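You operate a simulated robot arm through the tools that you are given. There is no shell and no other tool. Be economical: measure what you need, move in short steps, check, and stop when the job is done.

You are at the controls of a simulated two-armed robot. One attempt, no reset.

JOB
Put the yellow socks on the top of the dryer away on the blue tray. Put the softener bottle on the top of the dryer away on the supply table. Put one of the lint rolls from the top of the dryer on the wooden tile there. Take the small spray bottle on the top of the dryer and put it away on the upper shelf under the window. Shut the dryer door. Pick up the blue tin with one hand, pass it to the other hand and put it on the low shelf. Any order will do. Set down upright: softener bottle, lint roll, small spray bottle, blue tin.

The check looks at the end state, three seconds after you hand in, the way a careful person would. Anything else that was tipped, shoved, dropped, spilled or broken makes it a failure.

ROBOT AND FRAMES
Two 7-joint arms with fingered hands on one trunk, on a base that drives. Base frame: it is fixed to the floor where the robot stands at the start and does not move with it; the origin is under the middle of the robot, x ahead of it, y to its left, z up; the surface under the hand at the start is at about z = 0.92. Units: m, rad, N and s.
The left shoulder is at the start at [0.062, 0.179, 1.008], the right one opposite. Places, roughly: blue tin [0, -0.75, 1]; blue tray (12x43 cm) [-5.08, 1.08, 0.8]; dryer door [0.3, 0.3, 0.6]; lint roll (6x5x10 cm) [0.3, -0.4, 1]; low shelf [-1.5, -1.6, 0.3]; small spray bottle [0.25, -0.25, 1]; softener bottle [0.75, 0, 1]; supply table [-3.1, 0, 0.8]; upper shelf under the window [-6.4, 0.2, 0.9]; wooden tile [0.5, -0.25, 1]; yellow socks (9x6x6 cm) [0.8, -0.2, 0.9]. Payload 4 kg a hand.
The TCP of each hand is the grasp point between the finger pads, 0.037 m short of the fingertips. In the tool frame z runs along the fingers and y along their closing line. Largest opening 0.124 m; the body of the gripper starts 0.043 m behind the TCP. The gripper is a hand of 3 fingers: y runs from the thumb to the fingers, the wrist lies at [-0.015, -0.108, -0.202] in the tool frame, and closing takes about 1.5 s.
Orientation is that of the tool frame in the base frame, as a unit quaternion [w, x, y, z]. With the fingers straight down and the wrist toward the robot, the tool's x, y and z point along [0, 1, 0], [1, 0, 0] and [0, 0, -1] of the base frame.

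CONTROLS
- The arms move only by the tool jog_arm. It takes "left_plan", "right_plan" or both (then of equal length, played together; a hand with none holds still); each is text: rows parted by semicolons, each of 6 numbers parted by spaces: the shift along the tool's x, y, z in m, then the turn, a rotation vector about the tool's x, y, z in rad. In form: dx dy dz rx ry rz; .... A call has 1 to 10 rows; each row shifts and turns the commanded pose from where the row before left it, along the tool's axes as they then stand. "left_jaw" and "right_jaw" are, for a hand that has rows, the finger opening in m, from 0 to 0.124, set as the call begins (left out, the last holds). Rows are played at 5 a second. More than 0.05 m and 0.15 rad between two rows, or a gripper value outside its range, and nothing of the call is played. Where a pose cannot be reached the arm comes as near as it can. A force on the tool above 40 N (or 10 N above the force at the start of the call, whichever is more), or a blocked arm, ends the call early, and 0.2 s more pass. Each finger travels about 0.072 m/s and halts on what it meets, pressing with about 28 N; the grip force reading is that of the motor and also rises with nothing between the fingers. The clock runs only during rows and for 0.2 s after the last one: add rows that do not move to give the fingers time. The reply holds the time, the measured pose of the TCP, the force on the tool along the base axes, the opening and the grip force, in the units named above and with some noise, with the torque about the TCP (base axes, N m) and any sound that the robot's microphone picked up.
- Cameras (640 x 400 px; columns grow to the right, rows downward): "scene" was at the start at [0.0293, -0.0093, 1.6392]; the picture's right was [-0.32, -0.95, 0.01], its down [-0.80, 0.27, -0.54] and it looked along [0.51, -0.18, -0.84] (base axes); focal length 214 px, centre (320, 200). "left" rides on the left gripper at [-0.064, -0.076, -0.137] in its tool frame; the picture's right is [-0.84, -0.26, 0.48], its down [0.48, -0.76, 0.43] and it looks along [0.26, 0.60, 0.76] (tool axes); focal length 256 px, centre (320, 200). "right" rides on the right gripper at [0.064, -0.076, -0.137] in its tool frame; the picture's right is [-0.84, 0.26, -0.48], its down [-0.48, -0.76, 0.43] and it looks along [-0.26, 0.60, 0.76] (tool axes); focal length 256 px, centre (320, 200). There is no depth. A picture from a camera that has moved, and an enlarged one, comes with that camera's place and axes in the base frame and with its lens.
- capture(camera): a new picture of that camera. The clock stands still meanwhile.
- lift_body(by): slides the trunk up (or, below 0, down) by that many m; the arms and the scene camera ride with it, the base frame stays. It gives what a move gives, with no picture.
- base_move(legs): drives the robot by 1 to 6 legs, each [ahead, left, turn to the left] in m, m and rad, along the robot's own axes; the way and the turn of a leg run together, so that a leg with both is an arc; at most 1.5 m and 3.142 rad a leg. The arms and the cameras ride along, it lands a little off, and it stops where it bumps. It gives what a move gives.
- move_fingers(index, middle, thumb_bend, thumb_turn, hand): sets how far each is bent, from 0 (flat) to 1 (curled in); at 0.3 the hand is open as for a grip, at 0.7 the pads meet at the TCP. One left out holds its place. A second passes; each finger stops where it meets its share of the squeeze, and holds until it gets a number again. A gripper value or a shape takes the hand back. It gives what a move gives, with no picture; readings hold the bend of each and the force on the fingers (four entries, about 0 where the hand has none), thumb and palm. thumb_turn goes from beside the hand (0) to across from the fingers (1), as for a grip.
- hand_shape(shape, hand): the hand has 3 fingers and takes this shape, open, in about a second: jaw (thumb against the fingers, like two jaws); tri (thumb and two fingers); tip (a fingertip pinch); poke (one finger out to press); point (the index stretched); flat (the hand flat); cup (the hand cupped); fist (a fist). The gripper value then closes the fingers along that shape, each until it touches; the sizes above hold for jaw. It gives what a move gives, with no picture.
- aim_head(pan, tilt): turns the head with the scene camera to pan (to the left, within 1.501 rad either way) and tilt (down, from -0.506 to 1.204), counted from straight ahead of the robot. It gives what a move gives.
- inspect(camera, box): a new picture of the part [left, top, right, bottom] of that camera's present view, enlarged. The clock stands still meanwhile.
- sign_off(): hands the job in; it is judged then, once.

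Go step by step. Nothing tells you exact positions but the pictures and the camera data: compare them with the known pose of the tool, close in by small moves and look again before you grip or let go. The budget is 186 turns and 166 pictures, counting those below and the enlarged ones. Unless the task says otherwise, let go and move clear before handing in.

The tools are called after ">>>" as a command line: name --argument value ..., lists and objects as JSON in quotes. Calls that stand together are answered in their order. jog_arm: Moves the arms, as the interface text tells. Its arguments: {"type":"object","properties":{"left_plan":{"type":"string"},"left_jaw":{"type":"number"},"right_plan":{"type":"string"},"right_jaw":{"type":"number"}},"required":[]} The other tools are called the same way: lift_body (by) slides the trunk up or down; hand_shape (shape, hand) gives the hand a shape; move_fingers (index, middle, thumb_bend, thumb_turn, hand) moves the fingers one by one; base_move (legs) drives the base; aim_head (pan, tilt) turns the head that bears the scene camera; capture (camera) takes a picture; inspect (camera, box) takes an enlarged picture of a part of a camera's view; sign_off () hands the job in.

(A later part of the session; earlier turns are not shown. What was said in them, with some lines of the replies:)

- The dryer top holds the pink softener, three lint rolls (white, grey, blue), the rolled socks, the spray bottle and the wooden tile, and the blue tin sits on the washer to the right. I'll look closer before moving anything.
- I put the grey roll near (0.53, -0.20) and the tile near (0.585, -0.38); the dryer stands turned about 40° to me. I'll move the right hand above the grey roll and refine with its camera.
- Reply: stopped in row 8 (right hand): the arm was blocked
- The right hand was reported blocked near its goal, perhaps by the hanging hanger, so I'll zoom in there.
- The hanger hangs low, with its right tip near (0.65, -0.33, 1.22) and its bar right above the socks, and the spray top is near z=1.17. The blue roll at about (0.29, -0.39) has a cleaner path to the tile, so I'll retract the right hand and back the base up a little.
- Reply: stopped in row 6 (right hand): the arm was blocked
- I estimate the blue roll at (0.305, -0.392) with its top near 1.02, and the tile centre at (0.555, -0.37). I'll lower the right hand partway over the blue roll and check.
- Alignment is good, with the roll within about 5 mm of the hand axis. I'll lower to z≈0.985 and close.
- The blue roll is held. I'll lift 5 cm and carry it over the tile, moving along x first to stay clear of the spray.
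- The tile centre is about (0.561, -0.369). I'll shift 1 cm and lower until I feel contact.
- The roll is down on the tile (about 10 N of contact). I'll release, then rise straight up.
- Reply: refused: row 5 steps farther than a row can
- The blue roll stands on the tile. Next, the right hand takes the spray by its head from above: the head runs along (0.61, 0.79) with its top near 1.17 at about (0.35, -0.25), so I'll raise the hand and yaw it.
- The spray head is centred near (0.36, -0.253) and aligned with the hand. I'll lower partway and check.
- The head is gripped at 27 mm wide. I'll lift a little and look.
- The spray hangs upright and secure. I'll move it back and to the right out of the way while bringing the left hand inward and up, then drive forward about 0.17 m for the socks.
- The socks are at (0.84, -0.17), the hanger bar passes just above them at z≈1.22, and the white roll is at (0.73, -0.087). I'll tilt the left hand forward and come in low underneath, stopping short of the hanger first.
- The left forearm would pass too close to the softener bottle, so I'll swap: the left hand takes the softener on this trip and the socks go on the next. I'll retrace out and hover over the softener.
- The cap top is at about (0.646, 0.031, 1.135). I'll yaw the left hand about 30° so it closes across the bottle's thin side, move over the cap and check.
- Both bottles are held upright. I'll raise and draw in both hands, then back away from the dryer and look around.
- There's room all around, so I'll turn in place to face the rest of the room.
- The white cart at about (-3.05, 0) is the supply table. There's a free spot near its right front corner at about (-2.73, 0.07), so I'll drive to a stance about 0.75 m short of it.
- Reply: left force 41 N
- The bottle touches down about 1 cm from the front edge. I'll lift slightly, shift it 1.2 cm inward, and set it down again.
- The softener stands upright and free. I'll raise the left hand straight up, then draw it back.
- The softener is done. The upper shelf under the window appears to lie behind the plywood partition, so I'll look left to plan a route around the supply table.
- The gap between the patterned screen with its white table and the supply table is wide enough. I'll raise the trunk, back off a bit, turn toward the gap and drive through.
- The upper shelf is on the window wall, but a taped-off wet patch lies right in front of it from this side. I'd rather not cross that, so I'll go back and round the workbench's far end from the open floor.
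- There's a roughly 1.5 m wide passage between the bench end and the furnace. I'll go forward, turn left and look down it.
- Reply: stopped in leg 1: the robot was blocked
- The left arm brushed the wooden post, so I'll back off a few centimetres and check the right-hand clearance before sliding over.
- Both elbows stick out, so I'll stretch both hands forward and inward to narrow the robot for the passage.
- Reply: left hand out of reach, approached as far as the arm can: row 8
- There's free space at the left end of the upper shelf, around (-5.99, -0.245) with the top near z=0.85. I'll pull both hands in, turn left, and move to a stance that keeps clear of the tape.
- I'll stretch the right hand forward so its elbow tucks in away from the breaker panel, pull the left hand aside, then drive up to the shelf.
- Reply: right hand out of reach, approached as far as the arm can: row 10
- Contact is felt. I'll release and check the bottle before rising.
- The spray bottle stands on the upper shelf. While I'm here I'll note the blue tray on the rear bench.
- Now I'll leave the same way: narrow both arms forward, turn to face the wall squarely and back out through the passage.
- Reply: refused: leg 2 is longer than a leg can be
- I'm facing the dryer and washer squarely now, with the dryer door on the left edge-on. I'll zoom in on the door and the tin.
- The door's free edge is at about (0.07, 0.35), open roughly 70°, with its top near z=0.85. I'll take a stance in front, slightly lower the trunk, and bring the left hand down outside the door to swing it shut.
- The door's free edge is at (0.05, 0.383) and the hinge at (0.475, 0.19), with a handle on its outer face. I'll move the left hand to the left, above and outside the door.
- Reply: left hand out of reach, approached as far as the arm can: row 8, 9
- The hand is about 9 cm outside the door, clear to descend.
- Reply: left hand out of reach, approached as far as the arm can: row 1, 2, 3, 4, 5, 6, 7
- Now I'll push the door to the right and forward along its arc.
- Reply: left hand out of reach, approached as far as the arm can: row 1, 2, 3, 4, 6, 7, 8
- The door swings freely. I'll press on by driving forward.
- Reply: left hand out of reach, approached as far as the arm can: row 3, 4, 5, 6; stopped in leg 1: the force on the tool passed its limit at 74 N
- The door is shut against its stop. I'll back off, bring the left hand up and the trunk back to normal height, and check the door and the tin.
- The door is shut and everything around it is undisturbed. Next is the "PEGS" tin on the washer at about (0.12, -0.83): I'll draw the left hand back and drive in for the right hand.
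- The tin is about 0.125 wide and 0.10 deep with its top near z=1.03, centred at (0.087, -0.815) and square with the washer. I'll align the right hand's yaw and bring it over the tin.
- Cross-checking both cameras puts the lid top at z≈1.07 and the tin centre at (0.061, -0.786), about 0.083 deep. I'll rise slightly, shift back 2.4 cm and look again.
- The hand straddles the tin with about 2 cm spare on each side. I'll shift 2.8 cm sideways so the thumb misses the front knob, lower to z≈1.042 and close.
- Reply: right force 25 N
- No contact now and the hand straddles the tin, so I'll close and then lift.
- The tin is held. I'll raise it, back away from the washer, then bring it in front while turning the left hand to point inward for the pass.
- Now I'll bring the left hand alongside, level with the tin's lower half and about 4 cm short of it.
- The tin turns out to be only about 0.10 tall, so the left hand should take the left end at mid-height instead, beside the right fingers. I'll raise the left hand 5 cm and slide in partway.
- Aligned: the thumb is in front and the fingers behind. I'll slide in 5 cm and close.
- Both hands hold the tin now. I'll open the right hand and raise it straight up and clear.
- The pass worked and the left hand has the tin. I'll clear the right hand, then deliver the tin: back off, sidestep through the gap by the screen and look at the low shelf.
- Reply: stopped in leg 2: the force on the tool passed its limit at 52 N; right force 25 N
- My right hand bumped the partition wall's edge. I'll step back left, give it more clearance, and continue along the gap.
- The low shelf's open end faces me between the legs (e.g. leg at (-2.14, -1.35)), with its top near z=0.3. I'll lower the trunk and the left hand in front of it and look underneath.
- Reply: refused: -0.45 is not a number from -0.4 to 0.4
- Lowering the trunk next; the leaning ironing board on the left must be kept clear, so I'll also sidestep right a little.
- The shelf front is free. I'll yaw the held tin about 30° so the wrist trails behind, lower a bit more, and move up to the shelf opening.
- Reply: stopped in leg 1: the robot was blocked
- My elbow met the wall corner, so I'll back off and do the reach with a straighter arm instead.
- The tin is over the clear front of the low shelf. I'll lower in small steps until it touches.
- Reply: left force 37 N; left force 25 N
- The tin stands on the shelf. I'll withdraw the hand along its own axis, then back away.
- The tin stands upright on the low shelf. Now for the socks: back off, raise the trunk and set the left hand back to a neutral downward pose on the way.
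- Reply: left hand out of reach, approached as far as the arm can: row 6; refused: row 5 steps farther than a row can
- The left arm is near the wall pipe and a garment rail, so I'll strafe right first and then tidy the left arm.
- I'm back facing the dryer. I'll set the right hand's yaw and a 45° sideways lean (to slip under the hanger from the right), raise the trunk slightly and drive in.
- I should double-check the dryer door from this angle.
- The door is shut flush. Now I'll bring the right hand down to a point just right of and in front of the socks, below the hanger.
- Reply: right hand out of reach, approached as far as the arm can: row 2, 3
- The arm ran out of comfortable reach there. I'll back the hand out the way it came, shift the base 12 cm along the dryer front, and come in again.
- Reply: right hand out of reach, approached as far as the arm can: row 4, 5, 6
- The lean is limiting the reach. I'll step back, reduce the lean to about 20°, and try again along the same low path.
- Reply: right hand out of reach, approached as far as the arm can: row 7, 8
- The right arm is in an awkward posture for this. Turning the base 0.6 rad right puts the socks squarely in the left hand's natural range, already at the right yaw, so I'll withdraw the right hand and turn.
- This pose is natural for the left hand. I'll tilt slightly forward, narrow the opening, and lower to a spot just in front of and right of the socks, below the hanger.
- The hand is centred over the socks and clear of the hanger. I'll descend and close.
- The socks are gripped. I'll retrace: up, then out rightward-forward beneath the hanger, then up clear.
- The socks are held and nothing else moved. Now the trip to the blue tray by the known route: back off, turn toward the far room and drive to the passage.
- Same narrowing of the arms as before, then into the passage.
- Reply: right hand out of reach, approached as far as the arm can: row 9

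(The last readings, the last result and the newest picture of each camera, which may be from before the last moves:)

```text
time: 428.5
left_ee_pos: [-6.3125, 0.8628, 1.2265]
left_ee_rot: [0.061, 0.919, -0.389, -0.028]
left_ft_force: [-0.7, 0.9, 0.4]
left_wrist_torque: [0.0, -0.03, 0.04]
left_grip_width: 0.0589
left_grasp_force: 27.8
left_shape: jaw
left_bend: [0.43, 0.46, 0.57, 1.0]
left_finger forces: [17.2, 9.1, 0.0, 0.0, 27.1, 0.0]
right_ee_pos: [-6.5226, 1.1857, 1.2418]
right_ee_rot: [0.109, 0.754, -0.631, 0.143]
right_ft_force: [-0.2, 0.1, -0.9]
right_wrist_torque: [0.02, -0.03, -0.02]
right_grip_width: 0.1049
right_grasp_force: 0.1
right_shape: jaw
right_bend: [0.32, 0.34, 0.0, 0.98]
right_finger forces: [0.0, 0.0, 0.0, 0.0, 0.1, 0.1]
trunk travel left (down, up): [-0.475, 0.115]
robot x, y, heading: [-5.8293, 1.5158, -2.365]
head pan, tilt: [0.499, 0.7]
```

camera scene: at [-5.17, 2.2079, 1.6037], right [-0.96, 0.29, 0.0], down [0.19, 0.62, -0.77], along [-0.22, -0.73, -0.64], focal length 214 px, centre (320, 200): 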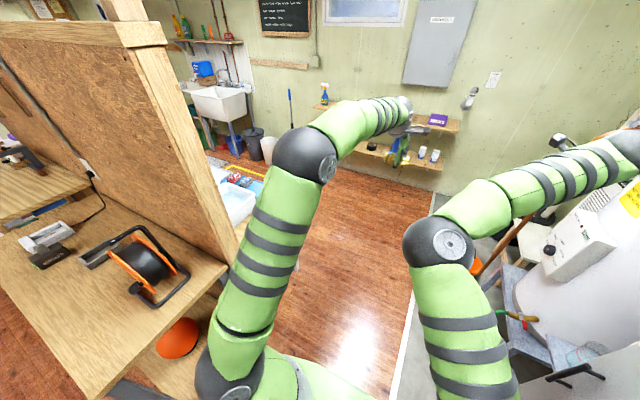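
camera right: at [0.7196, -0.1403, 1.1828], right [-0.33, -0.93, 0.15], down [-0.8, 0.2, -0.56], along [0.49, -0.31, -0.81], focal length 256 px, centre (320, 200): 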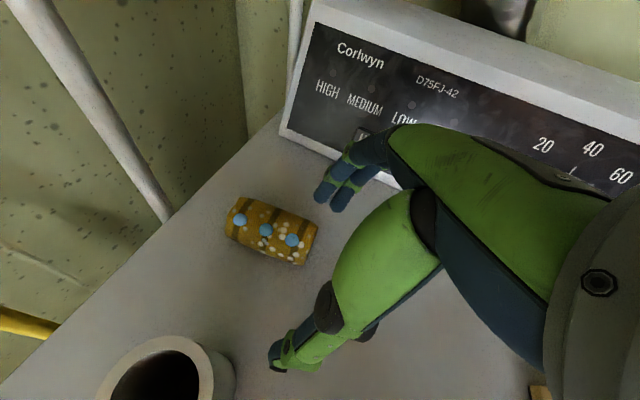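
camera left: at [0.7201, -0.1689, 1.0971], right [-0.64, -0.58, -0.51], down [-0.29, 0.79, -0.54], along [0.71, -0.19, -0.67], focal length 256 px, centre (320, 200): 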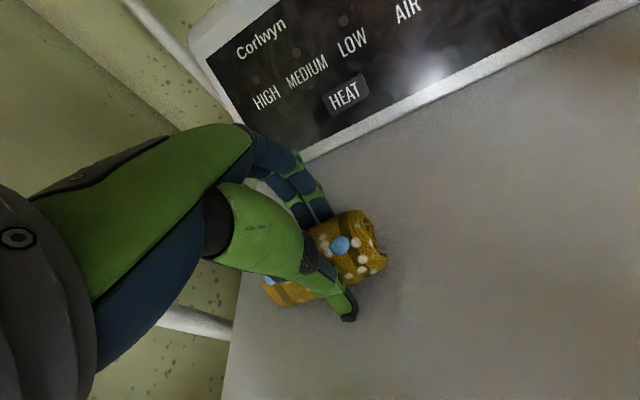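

>>> base_move --legs '[[0, 0, 1.565]]'

>>> aim_head --pan 0.1 --tilt 0.85

>>> capture --camera "scene"

```text
time: 432.8
left_ee_pos: [-5.1721, 1.038, 1.2274]
left_ee_rot: [0.062, 0.923, 0.379, 0.022]
left_ft_force: [0.5, -0.1, -1.3]
left_wrist_torque: [0.0, -0.01, 0.02]
left_grip_width: 0.058
left_grasp_force: 27.7
left_shape: jaw
left_bend: [0.43, 0.46, 0.57, 1.0]
left_finger forces: [16.9, 9.1, 0.1, 0.0, 26.3, 0.0]
right_ee_pos: [-5.4944, 0.8259, 1.2418]
right_ee_rot: [-0.024, 0.979, 0.09, 0.179]
right_ft_force: [0.5, 1.1, -0.2]
right_wrist_torque: [-0.02, -0.01, 0.01]
right_grip_width: 0.1053
right_grasp_force: 0.0
right_shape: jaw
right_bend: [0.32, 0.34, 0.0, 0.98]
right_finger forces: [0.1, 0.0, 0.1, 0.0, 0.0, 0.0]
trunk travel left (down, up): [-0.475, 0.115]
robot x, y, heading: [-5.8303, 1.5144, -0.783]
head pan, tilt: [0.499, 0.7]
```

```text
time: 433.6
left_ee_pos: [-5.1705, 1.0387, 1.2273]
left_ee_rot: [0.062, 0.923, 0.378, 0.023]
left_ft_force: [0.0, 0.2, -1.0]
left_wrist_torque: [-0.03, 0.01, -0.03]
left_grip_width: 0.0583
left_grasp_force: 27.8
left_shape: jaw
left_bend: [0.43, 0.46, 0.57, 1.0]
left_finger forces: [17.0, 8.8, 0.0, 0.0, 26.4, 0.0]
right_ee_pos: [-5.4942, 0.826, 1.2434]
right_ee_rot: [-0.024, 0.979, 0.091, 0.179]
right_ft_force: [-0.7, -0.1, -0.7]
right_wrist_torque: [0.02, 0.03, 0.01]
right_grip_width: 0.1051
right_grasp_force: 0.1
right_shape: jaw
right_bend: [0.32, 0.34, 0.0, 0.98]
right_finger forces: [0.1, 0.0, 0.0, 0.0, 0.1, 0.0]
trunk travel left (down, up): [-0.475, 0.115]
robot x, y, heading: [-5.8267, 1.517, -0.789]
head pan, tilt: [0.099, 0.85]
```

```text
10 pictures are left
camera scene: at [-5.7897, 1.4893, 1.5914], right [-0.63, -0.77, 0.0], down [-0.58, 0.47, -0.66], along [0.51, -0.42, -0.75], focal length 214 px, centre (320, 200)
```

scene: 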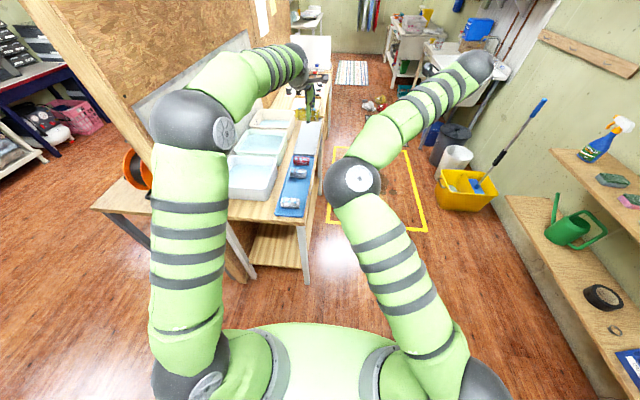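

>>> inspect --camera "scene" --box '[240, 100, 360, 230]'

```text
3.08 times, centred on (300, 165) of scene
camera zoom: at [-5.7897, 1.4893, 1.5914], right [-0.63, -0.77, 0.0], down [-0.58, 0.47, -0.66], along [0.51, -0.42, -0.75], focal length 660 px, centre (382, 308)
```

zoom: 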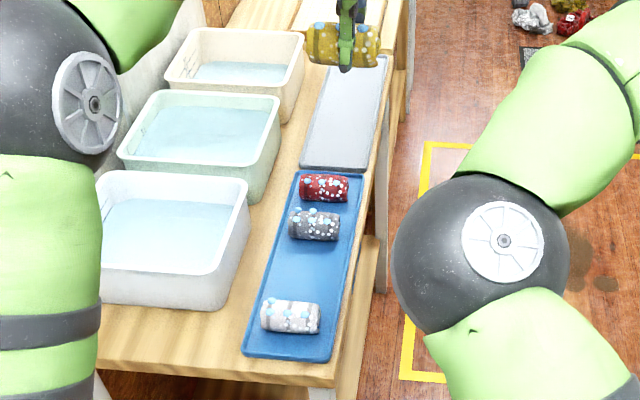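

There's a free slot on the blue tray between the silver and white socks at about (-5.138, 1.116). I'll move over it and descend partway.

>>> jog_arm --left_plan "0.0386 -0.016 -0.0023 0 0 0;0.0386 -0.016 -0.0023 0 0 0;0 -0.0054 0.0405 0 0 0;0 -0.0054 0.0405 0 0 0;0 -0.0054 0.0405 0 0 0;0 -0.0054 0.0405 0 0 0;0 -0.0054 0.0405 0 0 0;0 -0.0054 0.0405 0 0 0;0 -0.005 0.035 0 0 0;0 0 0 0 0 0"

>>> inspect --camera "scene" --box '[240, 100, 360, 230]'

```text
time: 435.8
left_ee_pos: [-5.1412, 1.1147, 0.9458]
left_ee_rot: [0.062, 0.923, 0.379, 0.023]
left_ft_force: [0.1, 0.3, -0.4]
left_wrist_torque: [0.02, 0.03, -0.02]
left_grip_width: 0.0579
left_grasp_force: 28.0
left_shape: jaw
left_bend: [0.43, 0.46, 0.57, 1.0]
left_finger forces: [16.9, 8.9, 0.1, 0.0, 26.4, 0.1]
right_ee_pos: [-5.4936, 0.8251, 1.2431]
right_ee_rot: [-0.023, 0.979, 0.091, 0.178]
right_ft_force: [-0.3, -0.5, -0.3]
right_wrist_torque: [-0.02, 0.0, -0.04]
right_grip_width: 0.1051
right_grasp_force: 0.1
right_shape: jaw
right_bend: [0.32, 0.34, 0.0, 0.98]
right_finger forces: [0.0, 0.1, 0.0, 0.2, 0.0, 0.0]
trunk travel left (down, up): [-0.475, 0.115]
robot x, y, heading: [-5.8285, 1.5159, -0.782]
head pan, tilt: [0.099, 0.85]
```

```text
3.08 times, centred on (300, 165) of scene
camera zoom: at [-5.7899, 1.4894, 1.5914], right [-0.63, -0.77, 0.0], down [-0.58, 0.48, -0.66], along [0.51, -0.42, -0.75], focal length 660 px, centre (382, 308)
```

zoom: 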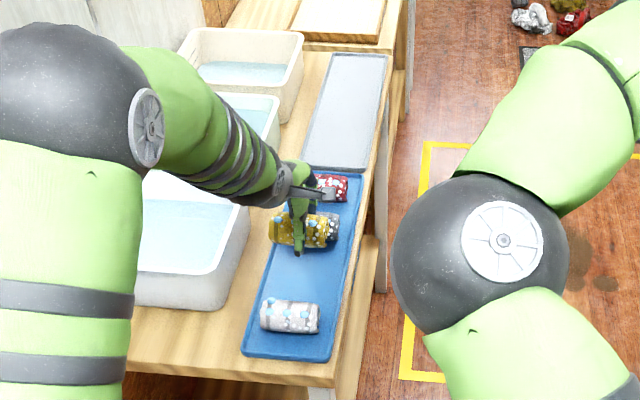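

>>> jog_arm --left_plan "0 -0.004 0.03 0 0 0;0 -0.004 0.03 0 0 0;0 -0.001 0.01 0 0 0;0 0 0.005 0 0 0;0 0 0.004 0 0 0;0 0 0.003 0 0 0;0 0 0 0 0 0"

>>> inspect --camera "scene" --box '[240, 130, 360, 230]'

```text
time: 437.4
left_ee_pos: [-5.1408, 1.1115, 0.8625]
left_ee_rot: [0.062, 0.923, 0.379, 0.023]
left_ft_force: [-0.3, -0.1, -1.3]
left_wrist_torque: [0.0, 0.02, 0.0]
left_grip_width: 0.0579
left_grasp_force: 28.0
left_shape: jaw
left_bend: [0.43, 0.46, 0.57, 1.0]
left_finger forces: [17.0, 8.9, 0.0, 0.0, 26.3, 0.1]
right_ee_pos: [-5.4933, 0.8254, 1.243]
right_ee_rot: [-0.024, 0.979, 0.091, 0.178]
right_ft_force: [0.7, -0.4, 0.3]
right_wrist_torque: [0.0, 0.01, -0.02]
right_grip_width: 0.1051
right_grasp_force: 0.1
right_shape: jaw
right_bend: [0.32, 0.34, 0.0, 0.98]
right_finger forces: [0.0, 0.0, 0.1, 0.0, 0.1, 0.0]
trunk travel left (down, up): [-0.475, 0.115]
robot x, y, heading: [-5.829, 1.5183, -0.783]
head pan, tilt: [0.099, 0.85]
```

```text
4.00 times, centred on (300, 180) of scene
camera zoom: at [-5.7897, 1.4893, 1.5914], right [-0.63, -0.77, 0.0], down [-0.58, 0.48, -0.66], along [0.51, -0.42, -0.75], focal length 858 px, centre (400, 280)
```

zoom: 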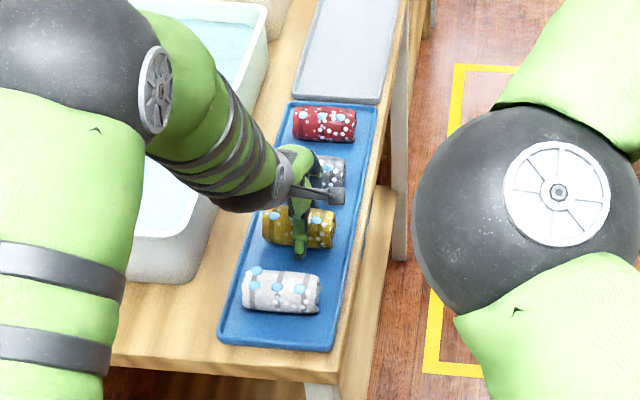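

>>> jog_arm --left_plan "0 0 0.003 0 0 0;0 0 0.003 0 0 0;0 0 0.003 0 0 0;0 0 0.003 0 0 0;0 0 0 0 0 0"

```text
time: 438.6
left_ee_pos: [-5.139, 1.11, 0.8563]
left_ee_rot: [0.065, 0.923, 0.378, 0.024]
left_ft_force: [-5.4, 6.3, 27.4]
left_wrist_torque: [-0.24, -0.1, -0.06]
left_grip_width: 0.0585
left_grasp_force: 28.4
left_shape: jaw
left_bend: [0.43, 0.46, 0.57, 1.0]
left_finger forces: [18.9, 10.6, 0.0, 0.1, 40.6, 0.0]
right_ee_pos: [-5.4967, 0.8272, 1.2437]
right_ee_rot: [-0.023, 0.979, 0.09, 0.18]
right_ft_force: [-0.4, 0.6, -0.7]
right_wrist_torque: [0.01, -0.01, 0.0]
right_grip_width: 0.1053
right_grasp_force: 0.1
right_shape: jaw
right_bend: [0.32, 0.34, 0.0, 0.98]
right_finger forces: [0.1, 0.0, 0.0, 0.1, 0.1, 0.1]
trunk travel left (down, up): [-0.475, 0.115]
robot x, y, heading: [-5.8277, 1.5174, -0.79]
head pan, tilt: [0.099, 0.85]
```

>>> jog_arm --left_plan "0 0 -0.004 0 0 0;0 0 0 0 0 0;0 0 0 0 0 0;0 0 0 0 0 0" --left_jaw 0.082

>>> jog_arm --left_plan "0 0.002 -0.02 0 0 0;0 0.004 -0.03 0 0 0;0 0.005 -0.04 0 0 0;0 0.005 -0.04 0 0 0;0 0.005 -0.04 0 0 0;0 0.005 -0.04 0 0 0;0 0.005 -0.04 0 0 0;0 0 -0.04 0 0 0;0 0 0 0 0 0"

>>> inspect --camera "scene" --box '[240, 100, 360, 230]'

```text
time: 439.6
left_ee_pos: [-5.1388, 1.1116, 0.8556]
left_ee_rot: [0.063, 0.923, 0.378, 0.023]
left_ft_force: [-0.1, 1.5, 0.0]
left_wrist_torque: [0.01, -0.01, -0.01]
left_grip_width: 0.0814
left_grasp_force: 0.0
left_shape: jaw
left_bend: [0.36, 0.4, 0.51, 0.99]
left_finger forces: [0.0, 0.1, 0.0, 0.0, 0.1, 0.1]
right_ee_pos: [-5.4941, 0.8264, 1.2436]
right_ee_rot: [-0.024, 0.979, 0.09, 0.179]
right_ft_force: [0.2, 0.7, 0.1]
right_wrist_torque: [0.02, -0.01, 0.0]
right_grip_width: 0.1053
right_grasp_force: 0.1
right_shape: jaw
right_bend: [0.32, 0.34, 0.0, 0.98]
right_finger forces: [0.0, 0.1, 0.1, 0.0, 0.1, 0.1]
trunk travel left (down, up): [-0.475, 0.115]
robot x, y, heading: [-5.8308, 1.5187, -0.792]
head pan, tilt: [0.099, 0.85]
```

```text
time: 441.6
left_ee_pos: [-5.1432, 1.1178, 1.1473]
left_ee_rot: [0.062, 0.923, 0.378, 0.023]
left_ft_force: [-0.1, -0.3, -0.1]
left_wrist_torque: [-0.04, 0.0, 0.01]
left_grip_width: 0.0815
left_grasp_force: 0.0
left_shape: jaw
left_bend: [0.36, 0.4, 0.51, 0.99]
left_finger forces: [0.0, 0.0, 0.0, 0.1, 0.0, 0.0]
right_ee_pos: [-5.4939, 0.8254, 1.2426]
right_ee_rot: [-0.024, 0.979, 0.09, 0.179]
right_ft_force: [1.0, -0.2, 0.1]
right_wrist_torque: [0.02, 0.02, -0.02]
right_grip_width: 0.1051
right_grasp_force: 0.0
right_shape: jaw
right_bend: [0.32, 0.34, 0.0, 0.98]
right_finger forces: [0.0, 0.0, 0.1, 0.0, 0.1, 0.0]
trunk travel left (down, up): [-0.475, 0.115]
robot x, y, heading: [-5.8284, 1.5147, -0.785]
head pan, tilt: [0.099, 0.85]
```

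```text
3.08 times, centred on (300, 165) of scene
camera zoom: at [-5.7896, 1.4892, 1.5913], right [-0.63, -0.77, 0.0], down [-0.58, 0.48, -0.66], along [0.51, -0.42, -0.75], focal length 660 px, centre (382, 308)
```

zoom: 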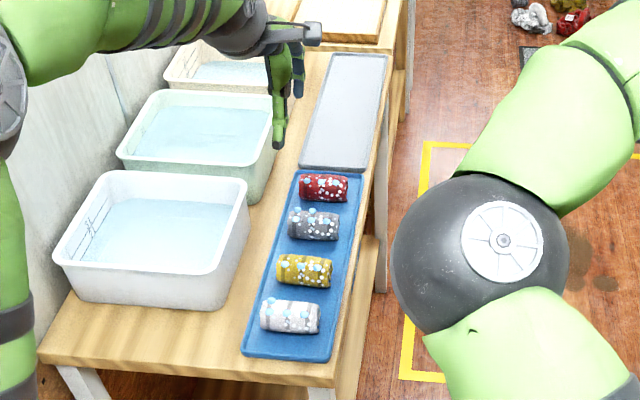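

The yellow socks lie neatly on the blue tray, the hand is clear, and every other item was last seen standing where it belongs. I'm handing in.

>>> sign_off

```text
The job is handed in.
```

All six tasks are done and handed in:
- **Socks:** on the blue tray.
- **Softener:** upright on the supply table.
- **Lint roll:** the blue one, upright on the wooden tile.
- **Small spray bottle:** upright on the upper shelf under the window.
- **Dryer door:** shut.
- **Blue tin:** passed from the right hand to the left and stood upright on the low shelf.

My right hand bumped the leaning ironing board at about 52 N, and my left elbow later met the wall corner beside it. The board was still standing in later pictures, but I can't say for certain that it didn't shift slightly. Earlier, my left arm also brushed the wooden post by the workbench.
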